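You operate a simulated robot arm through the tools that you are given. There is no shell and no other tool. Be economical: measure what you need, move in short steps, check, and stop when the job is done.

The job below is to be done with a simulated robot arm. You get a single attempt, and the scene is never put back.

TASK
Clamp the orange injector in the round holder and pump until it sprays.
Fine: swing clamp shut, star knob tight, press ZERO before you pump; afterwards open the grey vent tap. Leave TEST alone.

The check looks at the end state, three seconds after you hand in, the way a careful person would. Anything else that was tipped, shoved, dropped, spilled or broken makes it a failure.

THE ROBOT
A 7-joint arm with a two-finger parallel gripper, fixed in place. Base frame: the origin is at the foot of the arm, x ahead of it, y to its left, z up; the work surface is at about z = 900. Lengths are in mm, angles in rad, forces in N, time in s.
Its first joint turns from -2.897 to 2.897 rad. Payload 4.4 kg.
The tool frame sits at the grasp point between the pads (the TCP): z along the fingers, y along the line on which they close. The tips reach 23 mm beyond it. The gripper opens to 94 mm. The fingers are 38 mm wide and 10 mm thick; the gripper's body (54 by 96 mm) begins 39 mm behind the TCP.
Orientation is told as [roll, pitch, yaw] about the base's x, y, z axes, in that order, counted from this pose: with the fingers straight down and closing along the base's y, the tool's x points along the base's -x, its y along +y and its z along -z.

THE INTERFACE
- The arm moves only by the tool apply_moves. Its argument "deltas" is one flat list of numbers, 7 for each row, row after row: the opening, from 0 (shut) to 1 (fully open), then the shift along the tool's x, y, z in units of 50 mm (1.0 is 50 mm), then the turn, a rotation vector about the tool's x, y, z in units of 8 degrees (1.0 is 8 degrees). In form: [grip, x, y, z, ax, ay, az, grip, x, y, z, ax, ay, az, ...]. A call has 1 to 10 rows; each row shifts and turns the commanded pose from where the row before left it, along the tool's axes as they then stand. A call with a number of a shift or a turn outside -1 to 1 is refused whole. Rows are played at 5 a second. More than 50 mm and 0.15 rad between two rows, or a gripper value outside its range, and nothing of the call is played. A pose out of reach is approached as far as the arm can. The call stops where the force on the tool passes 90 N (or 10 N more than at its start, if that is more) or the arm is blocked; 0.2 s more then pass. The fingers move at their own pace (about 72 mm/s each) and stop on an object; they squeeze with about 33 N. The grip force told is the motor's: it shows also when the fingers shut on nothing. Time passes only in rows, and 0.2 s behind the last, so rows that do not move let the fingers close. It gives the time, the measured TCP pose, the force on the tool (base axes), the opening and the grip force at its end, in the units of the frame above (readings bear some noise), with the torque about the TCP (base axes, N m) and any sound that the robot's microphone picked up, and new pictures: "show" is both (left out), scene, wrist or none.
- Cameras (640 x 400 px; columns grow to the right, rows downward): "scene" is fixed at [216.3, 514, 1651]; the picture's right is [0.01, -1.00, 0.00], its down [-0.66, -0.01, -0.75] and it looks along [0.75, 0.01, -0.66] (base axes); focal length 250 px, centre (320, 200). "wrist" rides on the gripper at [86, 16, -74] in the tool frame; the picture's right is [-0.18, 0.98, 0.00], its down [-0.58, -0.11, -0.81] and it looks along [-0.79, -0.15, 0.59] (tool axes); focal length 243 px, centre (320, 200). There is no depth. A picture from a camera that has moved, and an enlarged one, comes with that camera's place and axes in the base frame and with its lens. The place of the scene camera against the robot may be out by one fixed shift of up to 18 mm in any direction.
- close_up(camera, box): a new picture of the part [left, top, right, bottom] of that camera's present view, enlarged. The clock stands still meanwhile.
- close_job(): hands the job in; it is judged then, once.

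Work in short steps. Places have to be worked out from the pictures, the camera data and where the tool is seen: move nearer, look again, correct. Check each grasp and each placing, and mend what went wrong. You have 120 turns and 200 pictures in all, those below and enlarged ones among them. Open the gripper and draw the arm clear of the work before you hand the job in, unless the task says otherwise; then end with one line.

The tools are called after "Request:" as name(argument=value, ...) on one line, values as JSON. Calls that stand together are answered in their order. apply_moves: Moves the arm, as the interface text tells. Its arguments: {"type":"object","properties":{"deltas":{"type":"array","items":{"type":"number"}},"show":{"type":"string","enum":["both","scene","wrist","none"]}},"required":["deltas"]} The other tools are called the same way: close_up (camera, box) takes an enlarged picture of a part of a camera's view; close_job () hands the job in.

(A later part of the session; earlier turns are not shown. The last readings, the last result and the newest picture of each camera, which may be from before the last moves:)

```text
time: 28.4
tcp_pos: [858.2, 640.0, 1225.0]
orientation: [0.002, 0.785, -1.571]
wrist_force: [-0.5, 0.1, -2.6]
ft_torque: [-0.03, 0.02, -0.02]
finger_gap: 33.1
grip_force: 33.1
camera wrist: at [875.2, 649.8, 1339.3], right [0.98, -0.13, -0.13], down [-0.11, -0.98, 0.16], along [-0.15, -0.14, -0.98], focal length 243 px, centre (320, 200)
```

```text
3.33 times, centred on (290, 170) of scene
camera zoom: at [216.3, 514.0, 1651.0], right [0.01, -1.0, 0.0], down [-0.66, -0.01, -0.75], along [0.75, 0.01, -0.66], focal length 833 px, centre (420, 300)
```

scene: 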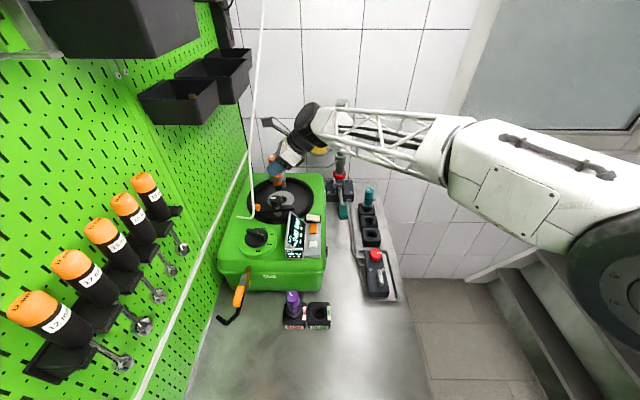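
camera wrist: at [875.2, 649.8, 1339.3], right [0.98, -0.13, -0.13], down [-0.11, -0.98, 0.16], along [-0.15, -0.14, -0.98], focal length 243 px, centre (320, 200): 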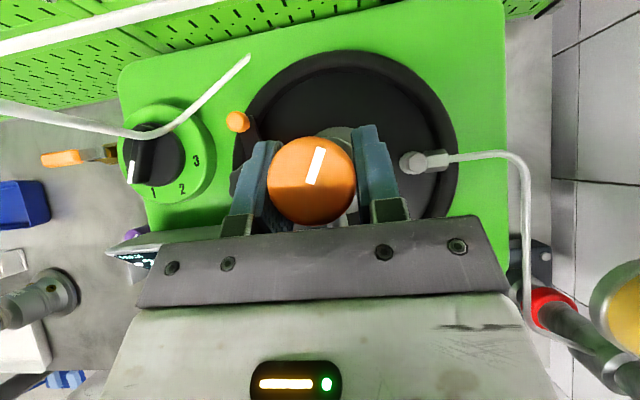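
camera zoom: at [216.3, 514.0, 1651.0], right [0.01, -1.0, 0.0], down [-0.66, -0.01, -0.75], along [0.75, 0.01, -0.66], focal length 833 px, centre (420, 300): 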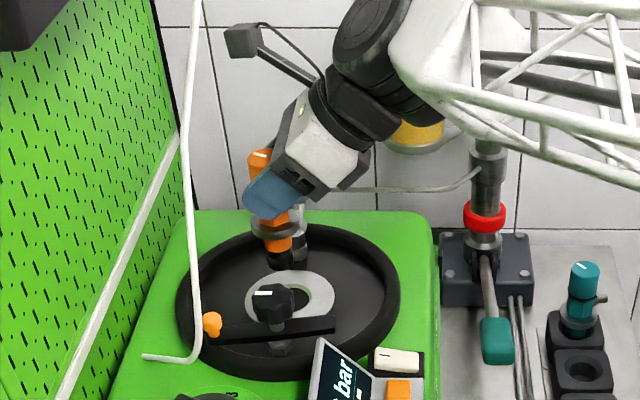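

Position is good and the star knob is clear of the fingers. I descend toward the ring.

Request:
apply_moves(deltas=[0, -0.33, 0.02, 0.33, 0, 0, 0, 0, -0.33, 0.02, 0.33, 0, 0, 0, 0, -0.33, 0, 0.33, 0, 0, 0, 0, 0, 0, 0, 0, 0, 0], show="both")

Request:
close_up(camera="scene", box=[240, 140, 330, 220])

```text
time: 29.4
tcp_pos: [860.5, 642.3, 1152.7]
orientation: [0.0, 0.787, -1.57]
wrist_force: [0.4, -6.4, -3.6]
ft_torque: [-0.52, 0.02, 0.02]
finger_gap: 32.9
grip_force: 33.6
camera wrist: at [877.5, 650.5, 1267.3], right [0.98, -0.13, -0.13], down [-0.11, -0.98, 0.16], along [-0.15, -0.14, -0.98], focal length 243 px, centre (320, 200)
```

scene: 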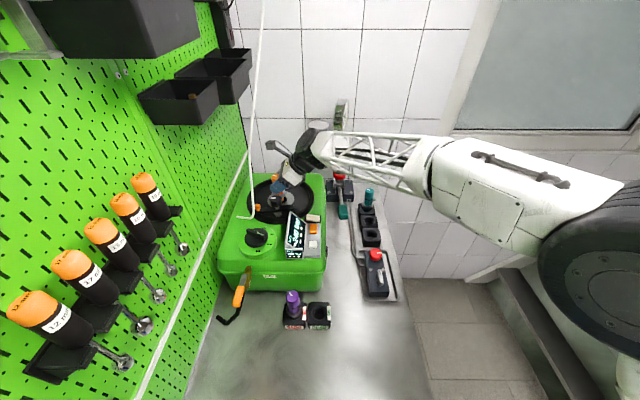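
wrist: 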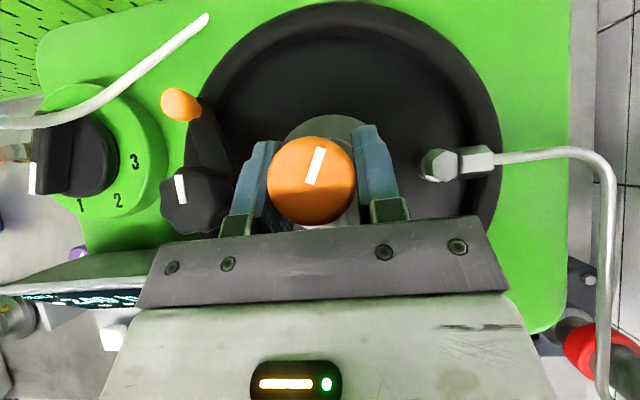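

```text
5.00 times, centred on (285, 180) of scene
camera zoom: at [216.3, 514.0, 1651.0], right [0.01, -1.0, 0.0], down [-0.66, -0.01, -0.75], along [0.75, 0.01, -0.66], focal length 1250 px, centre (495, 300)
```

zoom: 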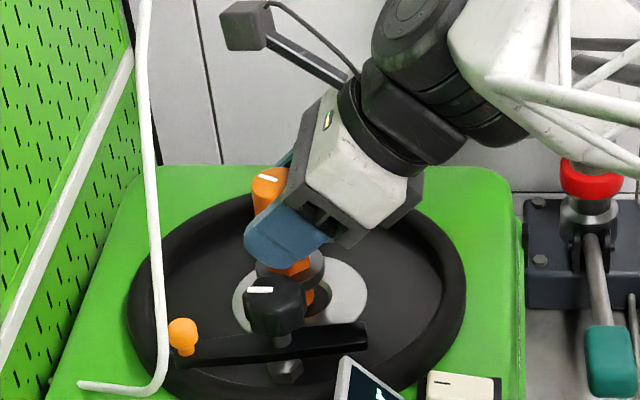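

A small sideways force (−6 N in y) says the tip touches the far edge; I shift 4 mm toward −y and continue down gently.

Request:
apply_moves(deltas=[0, -0.056, 0, -0.056, 0, 0, 0, 0, -0.06, 0, 0.06, 0, 0, 0, 0, -0.06, 0, 0.06, 0, 0, 0], show="none")

```text
time: 30.2
tcp_pos: [860.8, 639.0, 1145.3]
orientation: [0.0, 0.787, -1.572]
wrist_force: [0.4, 0.0, -2.9]
ft_torque: [-0.02, 0.01, 0.0]
finger_gap: 33.1
grip_force: 32.9
```

Side force is gone; continuing down until the collar rests on the ring.

Request:
apply_moves(deltas=[0, -0.04, 0, 0.04, 0, 0, 0, 0, -0.04, 0, 0.04, 0, 0, 0, 0, -0.03, 0, 0.03, 0, 0, 0], show="none")

```text
time: 31.0
tcp_pos: [860.2, 637.4, 1138.9]
orientation: [0.0, 0.785, -1.57]
wrist_force: [-1.3, 0.8, -3.0]
ft_torque: [-0.01, 0.03, -0.01]
finger_gap: 33.3
grip_force: 32.7
```

Request:
apply_moves(deltas=[0, -0.03, 0, 0.03, 0, 0, 0, 0, -0.03, 0, 0.03, 0, 0, 0, 0, -0.03, 0, 0.03, 0, 0, 0], show="both")

Request:
close_up(camera="scene", box=[250, 160, 310, 220])

```text
time: 31.8
tcp_pos: [860.8, 637.6, 1134.7]
orientation: [0.004, 0.788, -1.569]
wrist_force: [0.1, 0.3, 26.0]
ft_torque: [0.15, -0.01, 0.0]
finger_gap: 32.8
grip_force: 33.7
camera wrist: at [876.3, 645.8, 1248.2], right [0.98, -0.13, -0.13], down [-0.11, -0.98, 0.16], along [-0.15, -0.14, -0.98], focal length 243 px, centre (320, 200)
```

scene: 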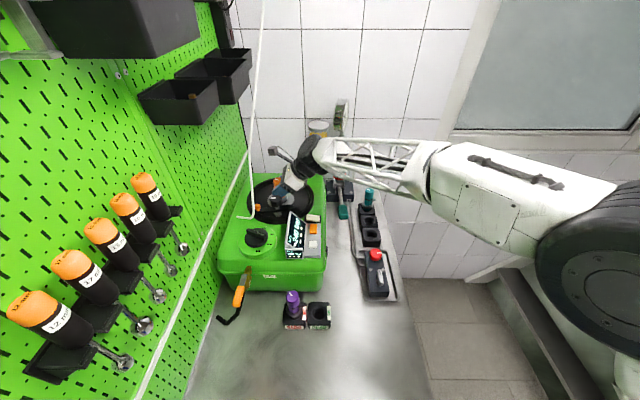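
wrist: 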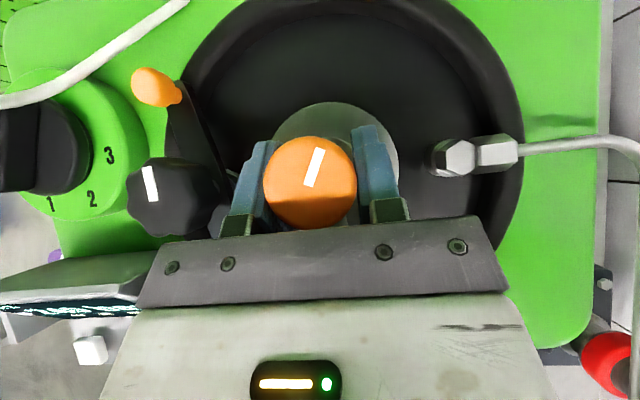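

```text
6.67 times, centred on (280, 190) of scene
camera zoom: at [216.3, 514.0, 1651.0], right [0.01, -1.0, 0.0], down [-0.66, -0.01, -0.75], along [0.75, 0.01, -0.66], focal length 1666 px, centre (587, 267)
```

zoom: 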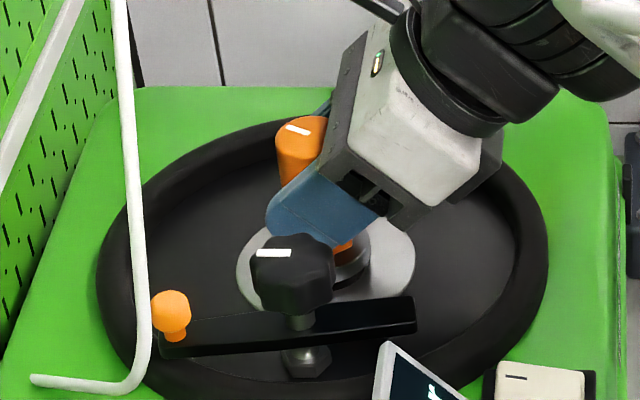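

Seated (26 N upward at z 1134.7). I relax the push, open a little and back out along the tool axis.

Request:
apply_moves(deltas=[0, 0.02, 0, -0.02, 0, 0, 0, 0.5, 0, 0, 0, 0, 0, 0, 0.5, 0, 0, 0, 0, 0, 0, 0.5, 0, 0, -0.5, 0, 0, 0, 0.5, 0, 0, -0.9, 0, 0, 0, 0.5, 0, 0, -0.9, 0, 0, 0], show="both")

Request:
close_up(camera="wrist", box=[160, 20, 440, 220])

Request:
close_up(camera="scene", box=[240, 160, 320, 225])

```text
time: 33.2
tcp_pos: [858.9, 556.4, 1211.7]
orientation: [-0.005, 0.783, -1.573]
wrist_force: [-0.2, 0.1, 0.1]
ft_torque: [0.07, 0.02, 0.0]
finger_gap: 46.7
grip_force: 0.0
camera wrist: at [876.5, 564.8, 1326.3], right [0.98, -0.13, -0.13], down [-0.11, -0.98, 0.16], along [-0.15, -0.14, -0.98], focal length 243 px, centre (320, 200)
```

scene: 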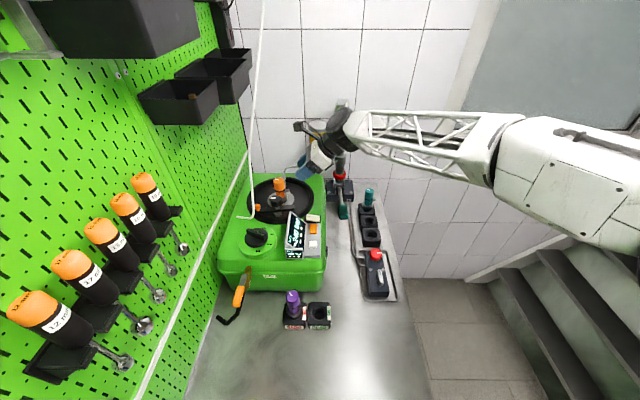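
wrist: 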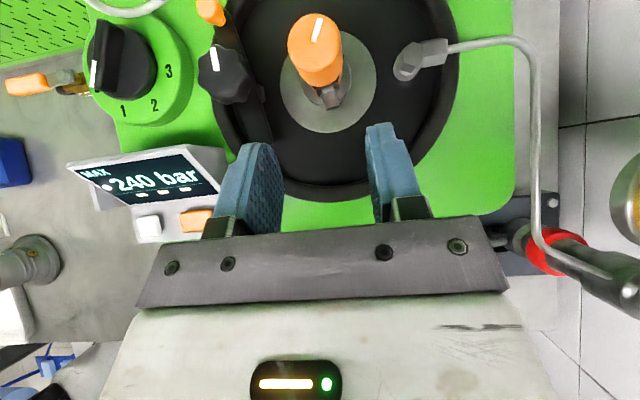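

```text
2.00 times, centred on (300, 120) of wrist
camera zoom: at [876.5, 564.8, 1326.3], right [0.98, -0.13, -0.13], down [-0.11, -0.98, 0.16], along [-0.15, -0.14, -0.98], focal length 485 px, centre (360, 360)
```

zoom: 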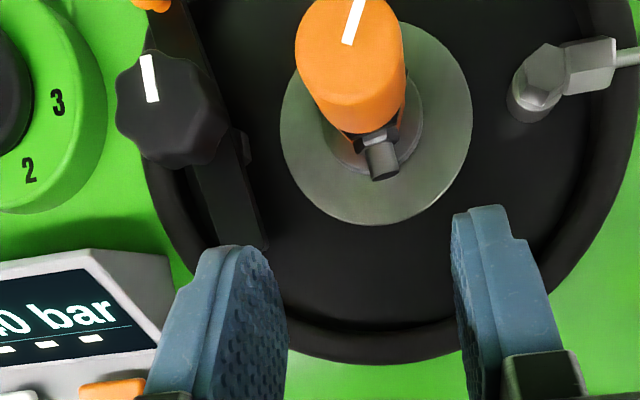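

```text
6.15 times, centred on (280, 192) of scene
camera zoom: at [216.3, 514.0, 1651.0], right [0.01, -1.0, 0.0], down [-0.66, -0.01, -0.75], along [0.75, 0.01, -0.66], focal length 1538 px, centre (566, 246)
```

zoom: 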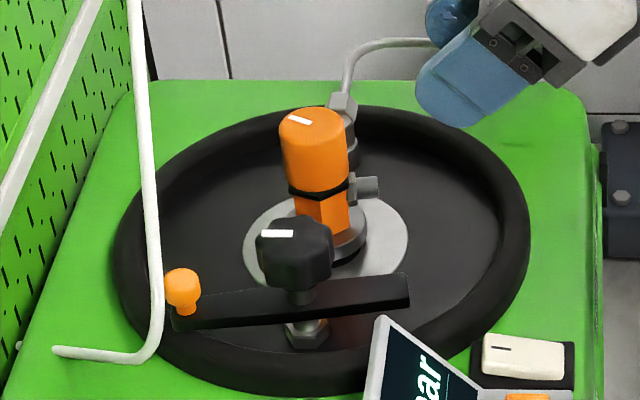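

Injector sits upright in the ring. Next the clamp: orange ball at (777, 698, 1121), pivot (790, 641), so it must swing about 80° counter-clockwise. I close the fingers, reduce tilt to 30° and go beside the ball on its +x side (high).

Request:
apply_moves(deltas=[0, 0.64, 0, -0.64, 0, 0, 0, 0, 0, 0, 0, 0, -1, 0, 0, 0, 0, 0, 0, -0.875, 0, 0, 0.4625, -0.295, 0.5385, 0, 0, 0, 0, 0.4625, -0.295, 0.5385, 0, 0, 0, 0, 0.4625, -0.295, 0.5385, 0, 0, 0, 0, 0.4625, -0.295, 0.5385, 0, 0, 0, 0, 0, 0, 0, 0, 0, 0], show="both")

Request:
close_up(camera="scene", box=[220, 130, 340, 230])

```text
time: 35.0
tcp_pos: [802.4, 693.1, 1212.2]
orientation: [0.0, 0.524, -1.57]
wrist_force: [1.2, -0.4, 0.2]
ft_torque: [0.0, -0.03, 0.01]
finger_gap: 0.0
grip_force: 33.2
camera wrist: at [817.7, 729.9, 1321.5], right [0.98, -0.16, -0.09], down [-0.11, -0.91, 0.41], along [-0.15, -0.39, -0.91], focal length 243 px, centre (320, 200)
```

scene: 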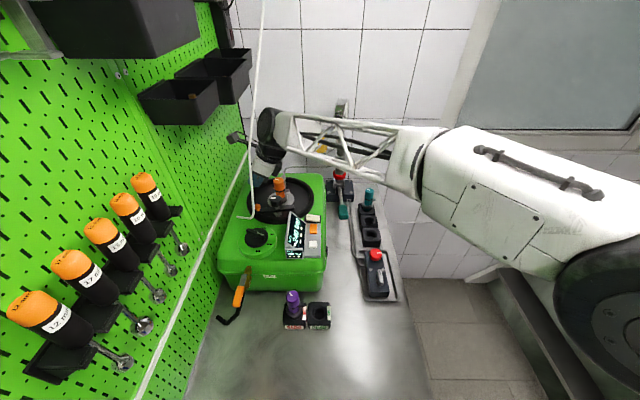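
wrist: 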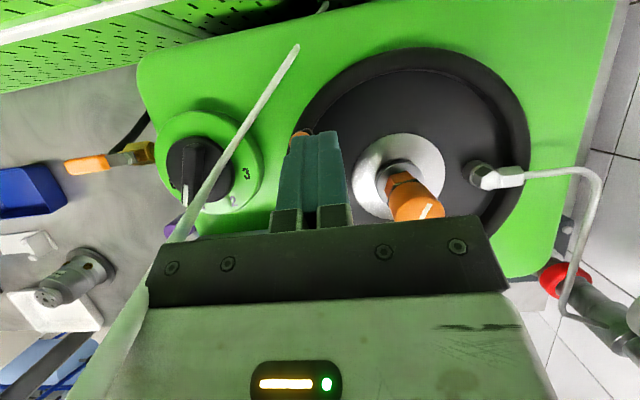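

```text
4.00 times, centred on (280, 180) of scene
camera zoom: at [216.3, 514.0, 1651.0], right [0.01, -1.0, 0.0], down [-0.66, -0.01, -0.75], along [0.75, 0.01, -0.66], focal length 1000 px, centre (480, 280)
```

zoom: 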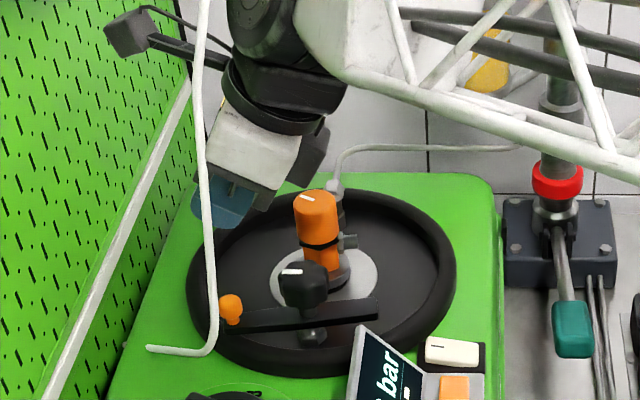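

The fingers are to the right of the ball; the hose is about 25–40 mm from the gripper's left side. I lower beside the ball and check.

Request:
apply_moves(deltas=[0, -0.35, 0, 0.606, 0, 0, 0, 0, -0.35, 0, 0.606, 0, 0, 0, 0, 0, 0, 0, 0, 0, 0], show="both")

Request:
close_up(camera="wrist", box=[100, 40, 400, 230])

Request:
close_up(camera="scene", box=[230, 130, 310, 220])

```text
time: 35.8
tcp_pos: [801.3, 690.0, 1144.8]
orientation: [0.003, 0.527, -1.57]
wrist_force: [-1.6, 0.1, 7.1]
ft_torque: [-0.3, -0.37, -0.01]
finger_gap: 0.2
grip_force: 33.1
camera wrist: at [818.8, 728.0, 1252.6], right [0.98, -0.16, -0.09], down [-0.11, -0.91, 0.41], along [-0.15, -0.39, -0.91], focal length 243 px, centre (320, 200)
```

scene: 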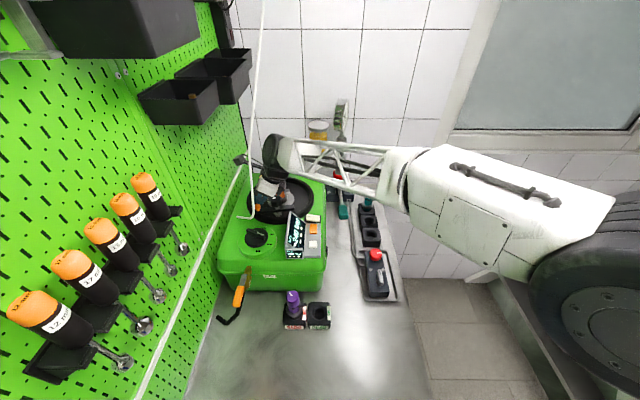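
wrist: 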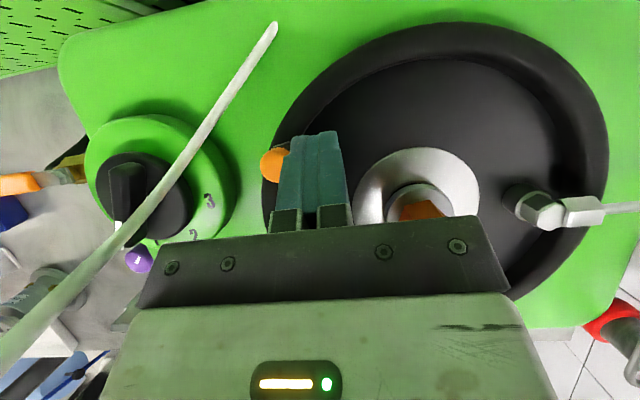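

```text
2.11 times, centred on (250, 135) of wrist
camera zoom: at [818.8, 728.0, 1252.6], right [0.98, -0.16, -0.09], down [-0.11, -0.91, 0.41], along [-0.15, -0.39, -0.91], focal length 511 px, centre (467, 337)
```

zoom: 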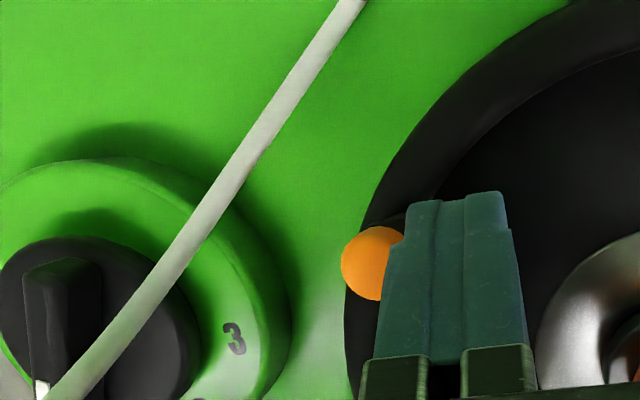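

```text
4.44 times, centred on (270, 175) of scene
camera zoom: at [216.3, 514.0, 1651.0], right [0.01, -1.0, 0.0], down [-0.66, -0.01, -0.75], along [0.75, 0.01, -0.66], focal length 1111 px, centre (542, 311)
```

zoom: 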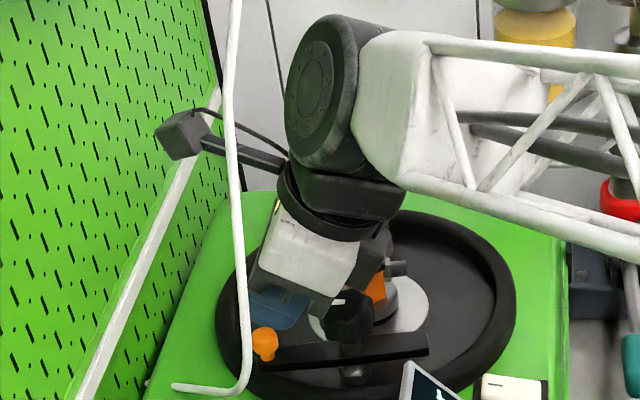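

There's a 7 N upward contact at about (853, 648): the gripper body just touches the injector cap. I lift 6 mm, shift 10 mm toward −x (clear of the cap), then lower again.

Request:
apply_moves(deltas=[0, 0.06, 0, -0.104, 0, 0, 0, 0, 0, -0.1, 0, 0, 0, 0, 0, 0, -0.1, 0, 0, 0, 0, 0, -0.06, 0, 0.104, 0, 0, 0, 0, 0, 0, 0, 0, 0, 0], show="wrist")

Request:
close_up(camera="scene", box=[230, 150, 320, 220])

```text
time: 37.0
tcp_pos: [791.2, 691.0, 1141.6]
orientation: [0.0, 0.523, -1.571]
wrist_force: [1.0, -0.5, -0.8]
ft_torque: [-0.02, -0.01, -0.02]
finger_gap: 0.0
grip_force: 33.1
camera wrist: at [807.6, 727.9, 1250.6], right [0.98, -0.16, -0.09], down [-0.11, -0.91, 0.41], along [-0.15, -0.39, -0.91], focal length 243 px, centre (320, 200)
```

wrist: 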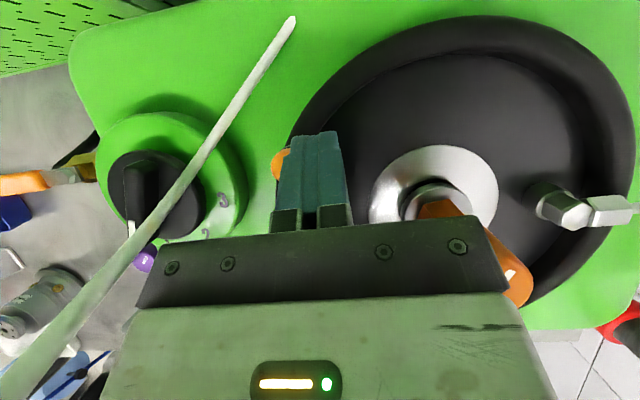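

```text
5.71 times, centred on (275, 185) of scene
camera zoom: at [216.3, 514.0, 1651.0], right [0.01, -1.0, 0.0], down [-0.66, -0.01, -0.75], along [0.75, 0.01, -0.66], focal length 1428 px, centre (577, 286)
```

zoom: 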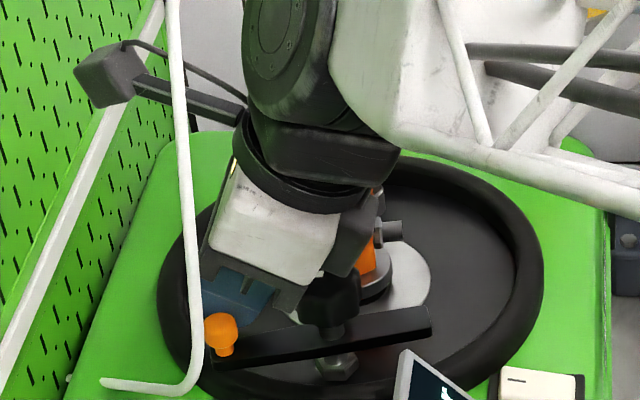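

The bar has already started turning with negligible force. I continue pushing the ball toward −x.

Request:
apply_moves(deltas=[0, -0.04, -0.167, -0.023, 0, 0, 0, 0, -0.052, -0.167, -0.03, 0, 0, 0, 0, -0.07, -0.167, -0.04, 0, 0, 0, 0, 0, 0, 0, 0, 0, 0], show="wrist")

Request:
close_up(camera="scene", box=[230, 150, 320, 220])

```text
time: 38.0
tcp_pos: [764.5, 681.8, 1143.3]
orientation: [0.001, 0.526, -1.57]
wrist_force: [0.6, 21.7, 13.6]
ft_torque: [-0.52, -0.17, 0.29]
finger_gap: 0.1
grip_force: 33.3
camera wrist: at [781.1, 719.5, 1251.9], right [0.98, -0.16, -0.09], down [-0.11, -0.91, 0.41], along [-0.15, -0.39, -0.91], focal length 243 px, centre (320, 200)
```

wrist: 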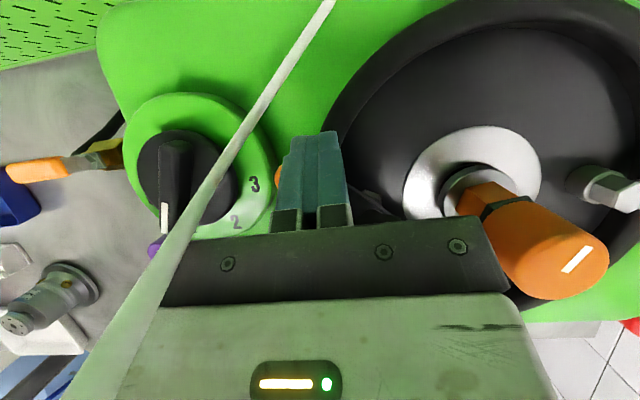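

```text
5.71 times, centred on (275, 185) of scene
camera zoom: at [216.3, 514.0, 1651.0], right [0.01, -1.0, 0.0], down [-0.66, -0.01, -0.75], along [0.75, 0.01, -0.66], focal length 1428 px, centre (577, 286)
```

zoom: 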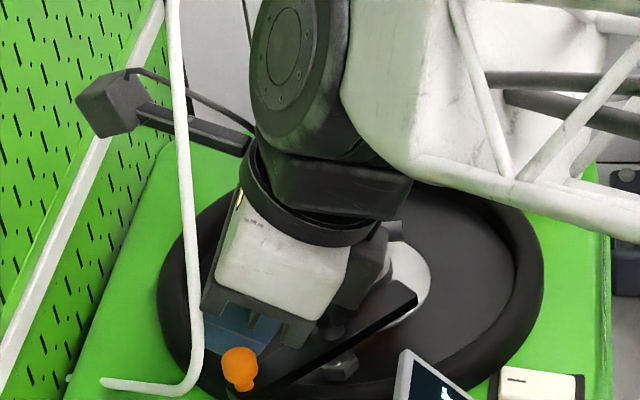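

The bar is about half way round; the 22 N contact is the gripper's underside on the star knob, so I stop here, lift straight up and look.

Request:
apply_moves(deltas=[0, 0.07, 0.02, -0.14, 0, 0, 0, 0, 0.4, 0, -0.69, 0, 0, 0, 0, 0.5, 0, -0.86, 0, 0, 0, 0, -0.45, 0.45, -0.26, 0, 0, 0, 0, -0.8, 0.3, -0.46, 0, 0, 0, 0, -0.8, 0, -0.46, 0, 0, 0, 0, -0.8, 0, -0.46, 0, 0, 0], show="both")

Request:
close_up(camera="wrist", box=[160, 0, 460, 200])

```text
time: 39.6
tcp_pos: [804.1, 516.8, 1236.7]
orientation: [-0.001, 0.524, -1.572]
wrist_force: [0.4, -1.0, 0.1]
ft_torque: [0.0, 0.05, -0.01]
finger_gap: 0.0
grip_force: 33.6
camera wrist: at [821.6, 553.8, 1345.2], right [0.98, -0.16, -0.09], down [-0.11, -0.91, 0.41], along [-0.15, -0.39, -0.91], focal length 243 px, centre (320, 200)
```

scene: 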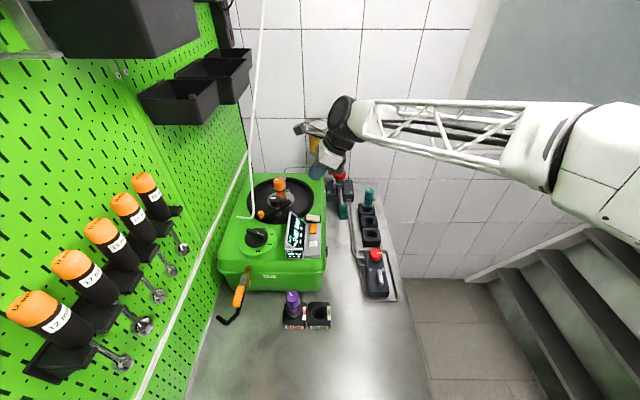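
wrist: 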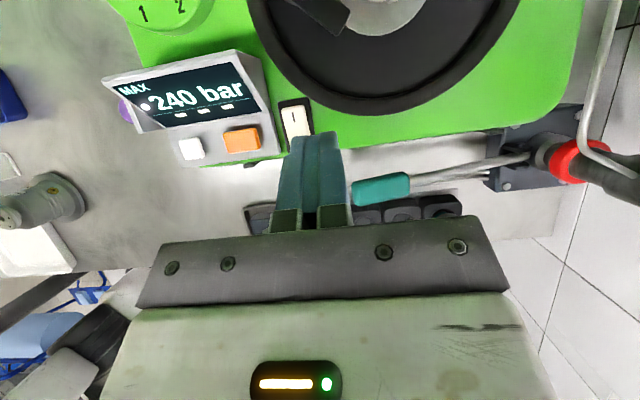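

```text
2.00 times, centred on (310, 100) of wrist
camera zoom: at [821.6, 553.8, 1345.2], right [0.98, -0.16, -0.09], down [-0.11, -0.91, 0.41], along [-0.15, -0.39, -0.91], focal length 485 px, centre (340, 400)
```

zoom: 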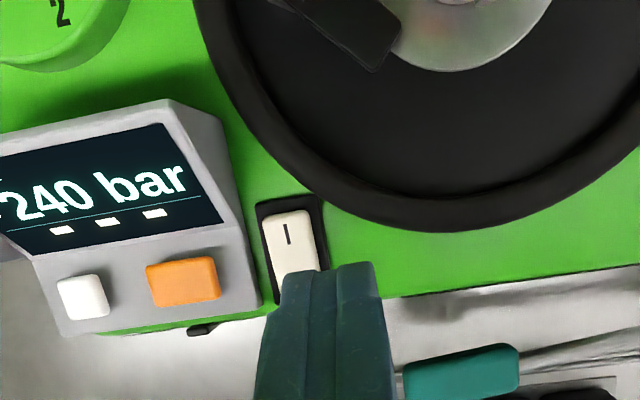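

I return to 45° tilt to see the dish from above.

Request:
apply_moves(deltas=[0, 0, 0, 0, 0, 1, 0, 0, 0, 0, 0, 0, 0.875, 0, 0, 0.4, 0, 0.4, 0, 0, 0], show="wrist")

Request:
close_up(camera="wrist", box=[180, 0, 460, 175])

Request:
close_up(camera="scene", box=[240, 160, 320, 225])

```text
time: 40.4
tcp_pos: [805.0, 544.5, 1236.9]
orientation: [0.0, 0.787, -1.571]
wrist_force: [0.7, 0.5, -0.6]
ft_torque: [0.01, -0.03, -0.02]
finger_gap: 0.1
grip_force: 33.0
camera wrist: at [821.0, 552.4, 1351.6], right [0.98, -0.13, -0.13], down [-0.11, -0.98, 0.16], along [-0.15, -0.14, -0.98], focal length 243 px, centre (320, 200)
```

wrist: 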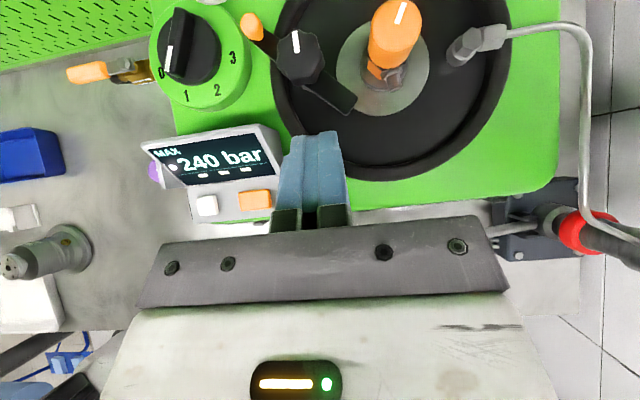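

```text
2.29 times, centred on (320, 88) of wrist
camera zoom: at [821.0, 552.4, 1351.6], right [0.98, -0.13, -0.13], down [-0.11, -0.98, 0.16], along [-0.15, -0.14, -0.98], focal length 555 px, centre (320, 457)
```

zoom: 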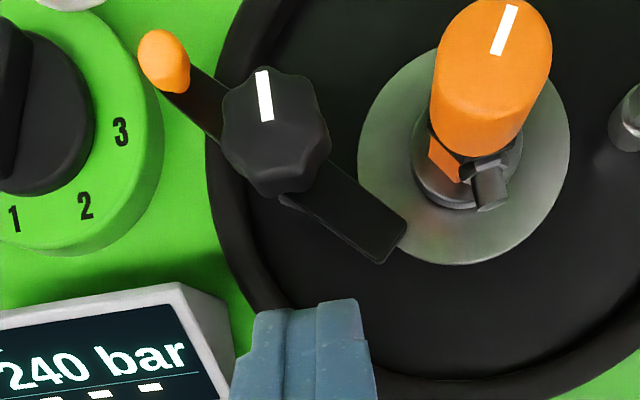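

```text
6.15 times, centred on (280, 192) of scene
camera zoom: at [216.3, 514.0, 1651.0], right [0.01, -1.0, 0.0], down [-0.66, -0.01, -0.75], along [0.75, 0.01, -0.66], focal length 1538 px, centre (566, 246)
```

zoom: 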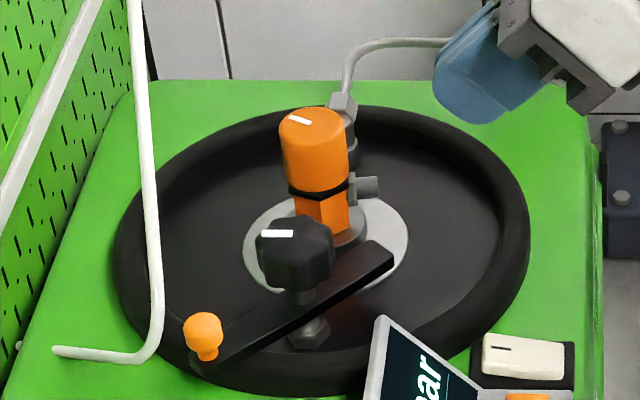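

Bar end is now at about (825, 605), ~46° short of closed. I go to 30° tilt, place the closed fingertips on its −y side inside the dish, and will push it toward +y.

Request:
apply_moves(deltas=[0, 0, 0, 0, 0, -1, 0, 0, 0, 0, 0, 0, -0.875, 0, 0, -0.25, 0.13, 0.744, 0, 0, 0, 0, -0.25, 0.13, 0.744, 0, 0, 0, 0, -0.235, 0, 0.407, 0, 0, 0, 0, -0.235, 0, 0.407, 0, 0, 0, 0, 0, 0, 0, 0, 0, 0], show="both")

Request:
close_up(camera="scene", box=[240, 150, 320, 225])

```text
time: 42.2
tcp_pos: [818.4, 562.3, 1125.8]
orientation: [0.013, 0.53, -1.567]
wrist_force: [1.6, 0.9, -0.2]
ft_torque: [0.05, -0.04, 0.0]
finger_gap: 0.2
grip_force: 33.0
stopped in row 7: the force on the tool passed its limit at 94 N (the readings are from after the stop); the commanded pose is now the measured one
camera wrist: at [834.1, 598.2, 1234.1], right [0.98, -0.16, -0.08], down [-0.11, -0.91, 0.4], along [-0.14, -0.39, -0.91], focal length 243 px, centre (320, 200)
```

scene: 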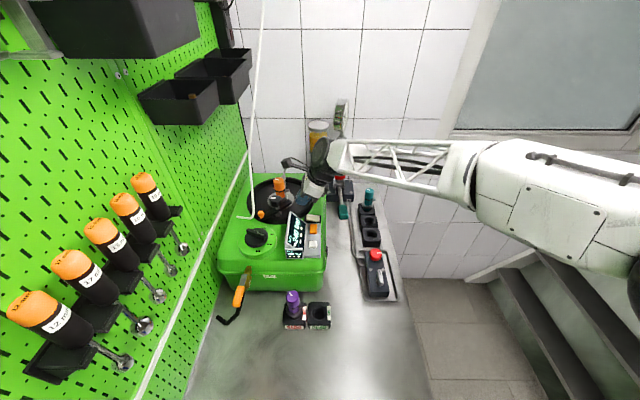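
wrist: 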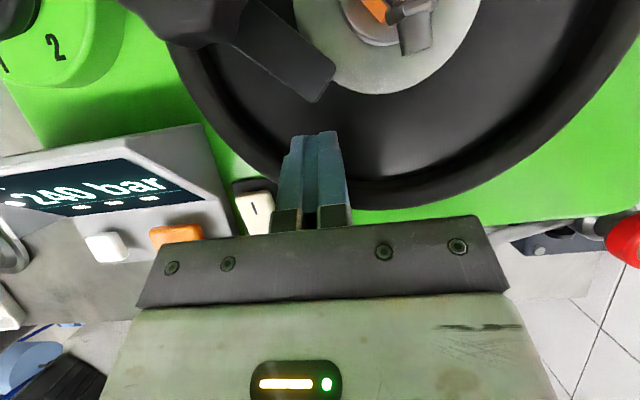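

```text
5.33 times, centred on (280, 188) of scene
camera zoom: at [216.3, 514.0, 1651.0], right [0.01, -1.0, 0.0], down [-0.66, -0.01, -0.75], along [0.75, 0.01, -0.66], focal length 1333 px, centre (533, 267)
```

zoom: 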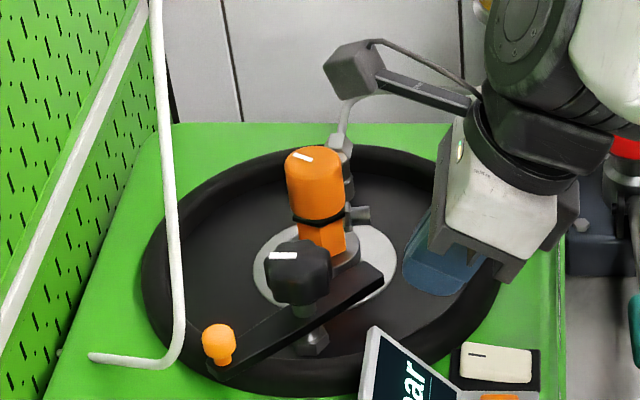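

The fingertip met the dish rim (now unloaded); there's too little room between rim and bar in this orientation. I'll lift, yaw the tool 45° so the fingers' thin side faces the bar, and look again.

Request:
apply_moves(deltas=[0, 0.3, 0, -0.52, 0, 0, 0, 0, 0.3, 0, -0.52, 0, 0, 0, 0, 0, 0, 0, 0.5, 0, -0.866, 0, 0, 0, 0, 0.5, 0, -0.866, 0, 0, 0, 0, 0.5, 0, -0.866, 0, 0, 0, 0, 0.5, 0, -0.866, 0, 0, 0, 0, 0.5, 0, -0.866, 0, 0, 0, 0, 0.3, 0, -0.52, 0, 0, 0, 0, 0, 0, 0, 0], show="both")

Request:
close_up(camera="wrist", box=[180, 0, 480, 200])

```text
refused: deltas must hold 7 numbers for each row
```

```text
2.00 times, centred on (330, 100) of wrist
camera zoom: at [834.1, 598.2, 1234.1], right [0.98, -0.16, -0.08], down [-0.11, -0.91, 0.4], along [-0.14, -0.39, -0.91], focal length 485 px, centre (300, 400)
```

zoom: 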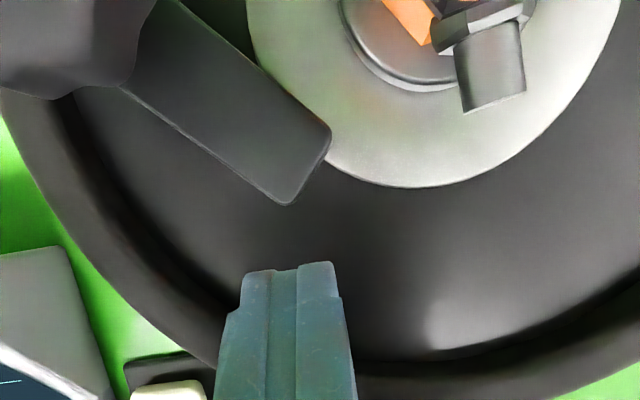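

I mis-sized the rows; resending.

Request:
apply_moves(deltas=[0, 0.3, 0, -0.52, 0, 0, 0, 0, 0.3, 0, -0.52, 0, 0, 0, 0, 0, 0, 0, 0.5, 0, -0.866, 0, 0, 0, 0, 0.5, 0, -0.866, 0, 0, 0, 0, 0.5, 0, -0.866, 0, 0, 0, 0, 0.5, 0, -0.866, 0, 0, 0, 0, 0.5, 0, -0.866, 0, 0, 0, 0, 0.3, 0, -0.52], show="both")

Request:
close_up(camera="wrist", box=[180, 0, 480, 200])

```text
time: 44.0
tcp_pos: [818.5, 560.8, 1185.0]
orientation: [0.014, 0.524, -0.78]
wrist_force: [-1.0, 0.1, -1.1]
ft_torque: [-0.01, 0.02, 0.01]
finger_gap: 0.0
grip_force: 33.6
camera wrist: at [802.4, 598.5, 1293.7], right [0.81, 0.58, -0.08], down [0.56, -0.72, 0.41], along [0.18, -0.38, -0.91], focal length 243 px, centre (320, 200)
```

scene: 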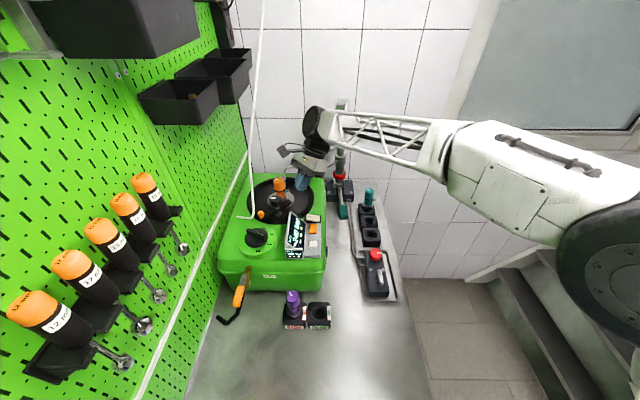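
wrist: 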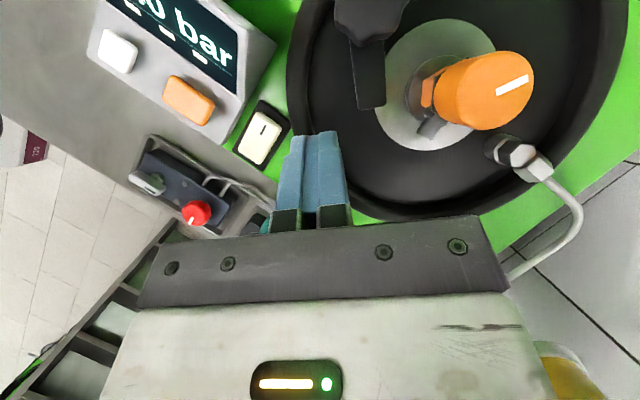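

```text
2.00 times, centred on (330, 100) of wrist
camera zoom: at [802.4, 598.5, 1293.7], right [0.81, 0.58, -0.08], down [0.56, -0.72, 0.41], along [0.18, -0.38, -0.91], focal length 485 px, centre (300, 400)
```

zoom: 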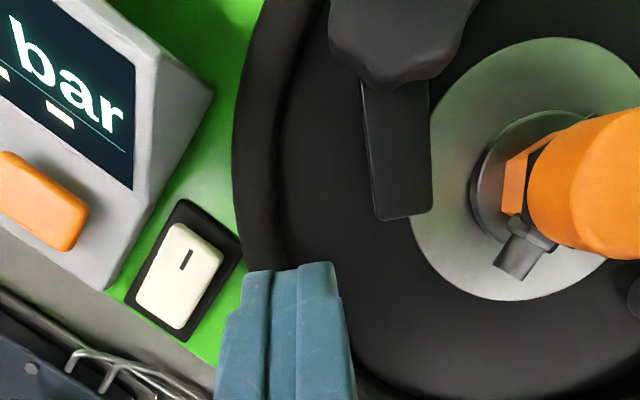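

Good view along the bar: its left side runs from (817, 596) to (788, 622) and a narrow gap to the rim remains. I lower the closed fingers into that gap, staying just high enough (z≈1118) to clear the rim.

Request:
apply_moves(deltas=[0, 0.154, 0.19, 0.898, 0, 0, 0, 0, -0.16, 0, 0.277, 0, 0, 0, 0, -0.16, 0, 0.277, 0, 0, 0, 0, 0, 0, 0, 0, 0, 0], show="both")

Request:
close_up(camera="wrist", box=[180, 0, 480, 220])

```text
time: 45.0
tcp_pos: [804.2, 589.4, 1118.8]
orientation: [0.015, 0.522, -0.781]
wrist_force: [0.5, -0.1, -1.0]
ft_torque: [-0.02, 0.0, -0.03]
finger_gap: 0.0
grip_force: 32.9
camera wrist: at [788.8, 625.9, 1227.0], right [0.81, 0.58, -0.08], down [0.56, -0.72, 0.41], along [0.18, -0.38, -0.91], focal length 243 px, centre (320, 200)
```

scene: 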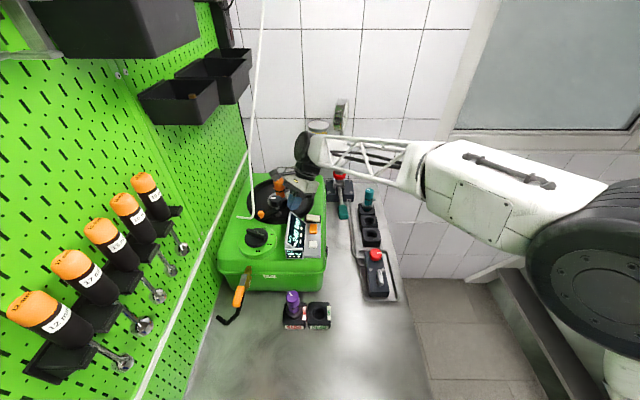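
wrist: 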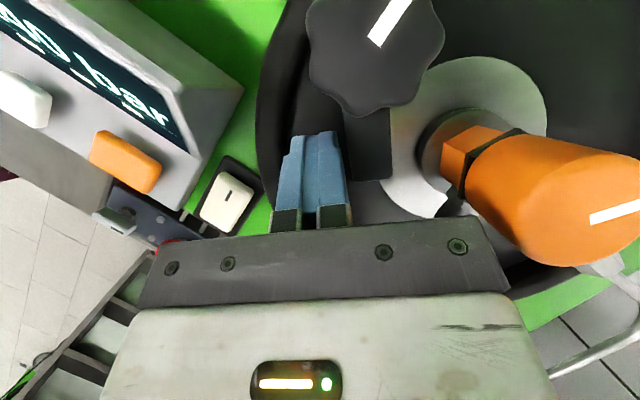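

```text
1.82 times, centred on (330, 110) of wrist
camera zoom: at [788.8, 625.9, 1227.0], right [0.81, 0.58, -0.08], down [0.56, -0.72, 0.41], along [0.18, -0.38, -0.91], focal length 441 px, centre (302, 364)
```

zoom: 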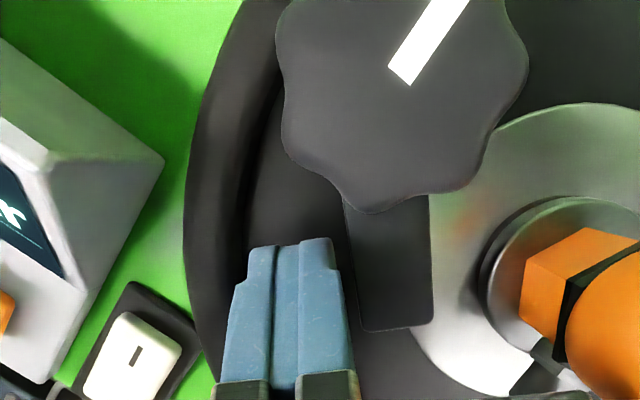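

Fingers are beside the bar with no contact force. I push along the bar's normal in small rows, drifting slightly outward so the gripper body stays clear of the injector cap.

Request:
apply_moves(deltas=[0, -0.035, 0.08, -0.02, 0, 0, 0, 0, -0.035, 0.08, -0.02, 0, 0, 0, 0, -0.035, 0.08, -0.02, 0, 0, 0, 0, -0.035, 0.08, -0.02, 0, 0, 0], show="both")

Request:
close_up(camera="wrist", box=[180, 0, 480, 220])

```text
time: 46.0
tcp_pos: [823.3, 593.7, 1117.9]
orientation: [0.013, 0.523, -0.782]
wrist_force: [-0.7, -0.7, -0.7]
ft_torque: [0.0, -0.01, 0.0]
finger_gap: 0.0
grip_force: 33.1
camera wrist: at [806.1, 631.6, 1226.7], right [0.81, 0.58, -0.08], down [0.56, -0.72, 0.41], along [0.18, -0.38, -0.91], focal length 243 px, centre (320, 200)
```

scene: 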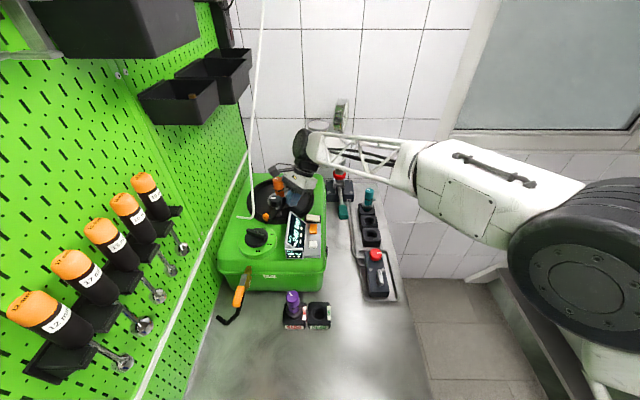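
wrist: 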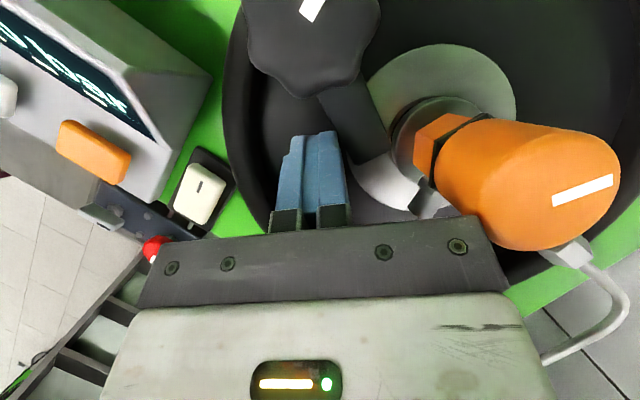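

```text
1.82 times, centred on (330, 110) of wrist
camera zoom: at [806.1, 631.6, 1226.7], right [0.81, 0.58, -0.08], down [0.56, -0.72, 0.41], along [0.18, -0.38, -0.91], focal length 441 px, centre (302, 364)
```

zoom: 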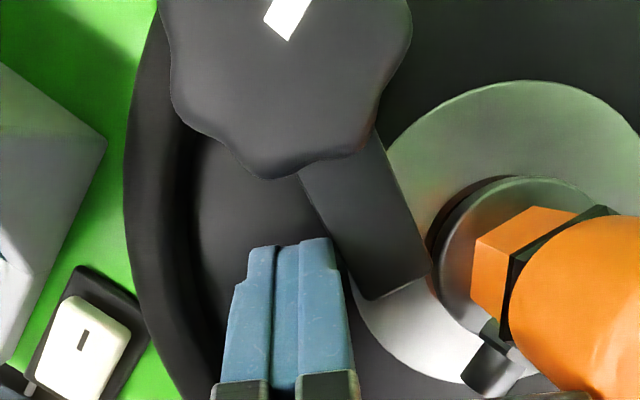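

The bar has turned to about −24°. I lift, turn back to the −90° yaw, and will finish the push toward +y from inside the dish.

Request:
apply_moves(deltas=[0, 0.25, -0.1, -0.433, 0, 0, 0, 0, 0.3, 0, -0.52, 0, 0, 0, 0, 0, 0, 0, -0.5, 0, 0.866, 0, 0, 0, 0, -0.5, 0, 0.866, 0, 0, 0, 0, -0.5, 0, 0.866, 0, 0, 0, 0, -0.5, 0, 0.866, 0, 0, 0, 0, -0.5, 0, 0.866, 0, 0, 0, 0, -0.33, 0, 0.57], show="wrist")

```text
time: 47.8
tcp_pos: [816.8, 589.7, 1173.2]
orientation: [0.011, 0.528, -1.575]
wrist_force: [-1.0, 0.1, 0.5]
ft_torque: [-0.01, -0.03, 0.0]
finger_gap: 0.0
grip_force: 32.9
camera wrist: at [834.0, 626.4, 1282.0], right [0.98, -0.17, -0.08], down [-0.12, -0.91, 0.4], along [-0.14, -0.38, -0.91], focal length 243 px, centre (320, 200)
```

wrist: 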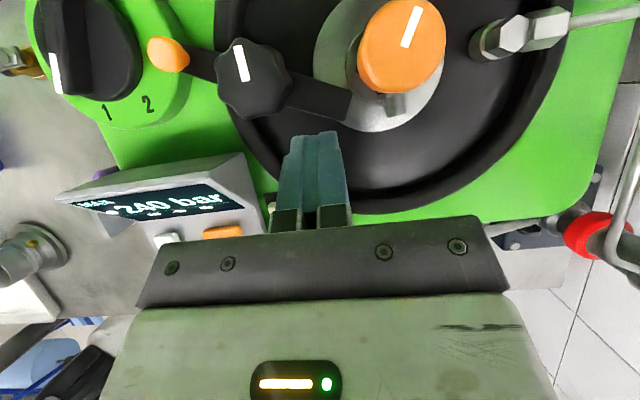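

Lowering to bar height with the fingers in front of the bar.

Request:
apply_moves(deltas=[0, -0.203, 0.02, 0.352, 0, 0, 0, 0, -0.203, 0.02, 0.352, 0, 0, 0, 0, -0.203, 0.02, 0.352, 0, 0, 0, 0, 0, 0, 0, 0, 0, 0], show="wrist")

Request:
close_up(camera="wrist", box=[180, 0, 480, 220])

```text
time: 48.8
tcp_pos: [821.8, 590.5, 1122.4]
orientation: [0.022, 0.539, -1.569]
wrist_force: [-10.1, 6.4, 83.0]
ft_torque: [1.84, -0.65, 0.24]
finger_gap: 0.0
grip_force: 33.0
camera wrist: at [836.5, 626.2, 1232.3], right [0.98, -0.17, -0.07], down [-0.12, -0.91, 0.39], along [-0.13, -0.38, -0.92], focal length 243 px, centre (320, 200)
```

wrist: 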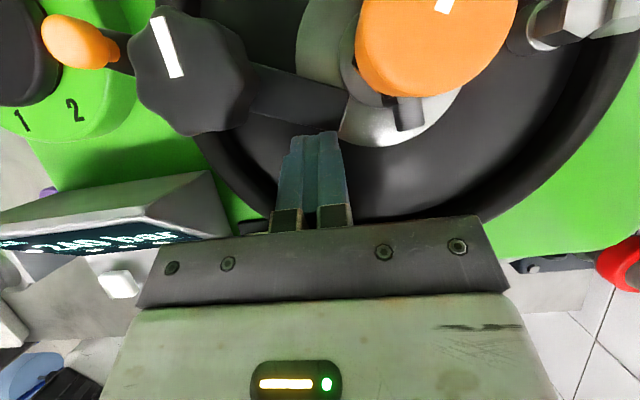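

```text
1.82 times, centred on (330, 110) of wrist
camera zoom: at [836.5, 626.2, 1232.3], right [0.98, -0.17, -0.07], down [-0.12, -0.91, 0.39], along [-0.13, -0.38, -0.92], focal length 441 px, centre (302, 364)
```

zoom: 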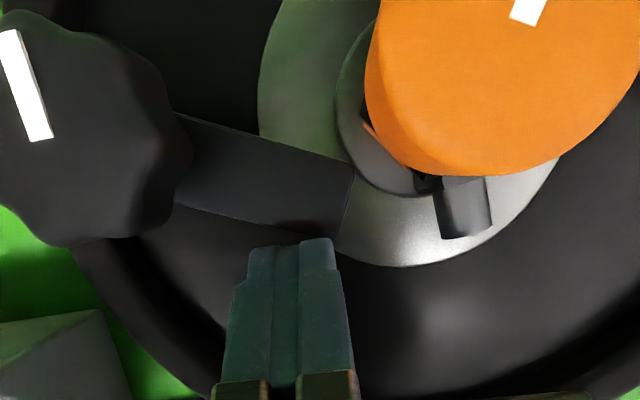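

The fingertip came down on top of the bar's edge (83 N). I lift off at once and shift 12 mm back toward −y.

Request:
apply_moves(deltas=[0, 0.1, 0, -0.173, 0, 0, 0, 0, -0.02, 0, -0.225, 0, 0, 0, 0, -0.208, 0, -0.12, 0, 0, 0, 0, 0, 0, 0, 0, 0, 0], show="wrist")

Request:
close_up(camera="wrist", box=[180, 0, 480, 220])

Request:
close_up(camera="scene", box=[240, 150, 320, 225])

```text
time: 49.8
tcp_pos: [821.6, 571.2, 1129.1]
orientation: [0.008, 0.53, -1.574]
wrist_force: [0.1, -0.8, -0.2]
ft_torque: [0.0, 0.02, -0.01]
finger_gap: 0.0
grip_force: 32.9
camera wrist: at [837.4, 608.3, 1238.4], right [0.98, -0.17, -0.09], down [-0.12, -0.91, 0.4], along [-0.14, -0.38, -0.91], focal length 243 px, centre (320, 200)
```

wrist: 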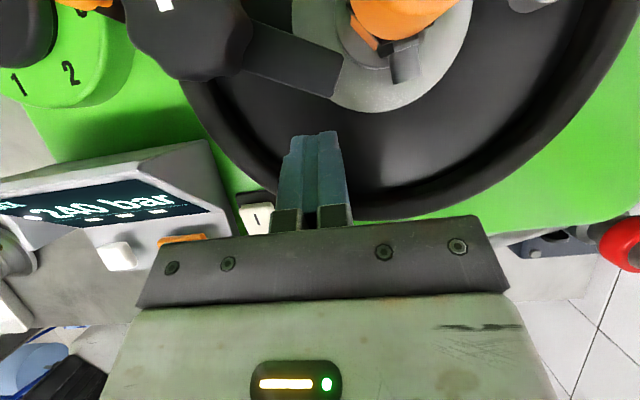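

```text
1.82 times, centred on (330, 110) of wrist
camera zoom: at [837.4, 608.3, 1238.4], right [0.98, -0.17, -0.09], down [-0.12, -0.91, 0.4], along [-0.14, -0.38, -0.91], focal length 441 px, centre (302, 364)
```

zoom: 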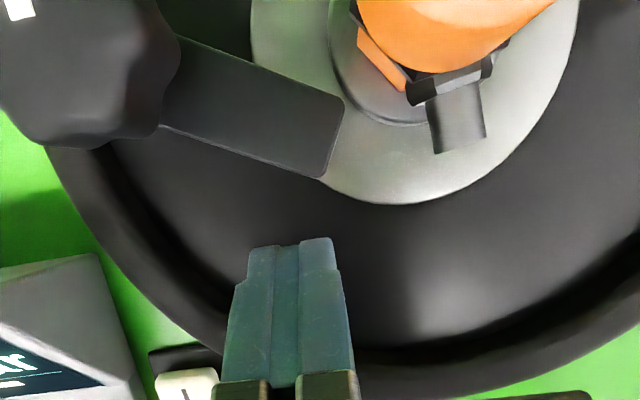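

```text
5.33 times, centred on (280, 188) of scene
camera zoom: at [216.3, 514.0, 1651.0], right [0.01, -1.0, 0.0], down [-0.66, -0.01, -0.75], along [0.75, 0.01, -0.66], focal length 1333 px, centre (533, 267)
```

zoom: 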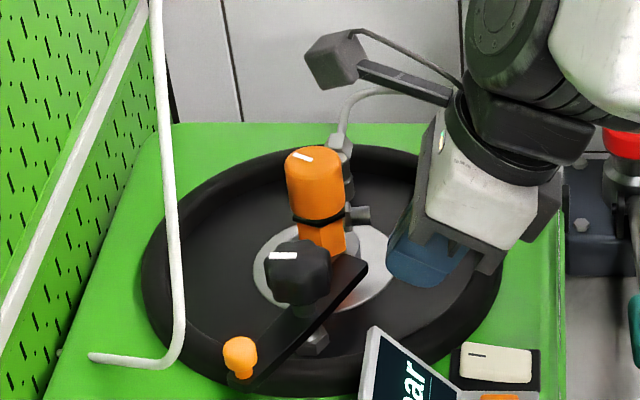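

Nothing disturbed. I now go down at y≈576, between rim and bar.

Request:
apply_moves(deltas=[0, -0.03, 0, 0.15, 0, 0, 0, 0, -0.05, 0, 0.15, 0, 0, 0, 0, 0, 0, 0, 0, 0, 0], show="none")

```text
time: 50.6
tcp_pos: [819.6, 576.1, 1114.7]
orientation: [0.011, 0.53, -1.574]
wrist_force: [0.2, 0.3, 0.0]
ft_torque: [-0.03, 0.02, -0.01]
finger_gap: 0.0
grip_force: 33.2
```

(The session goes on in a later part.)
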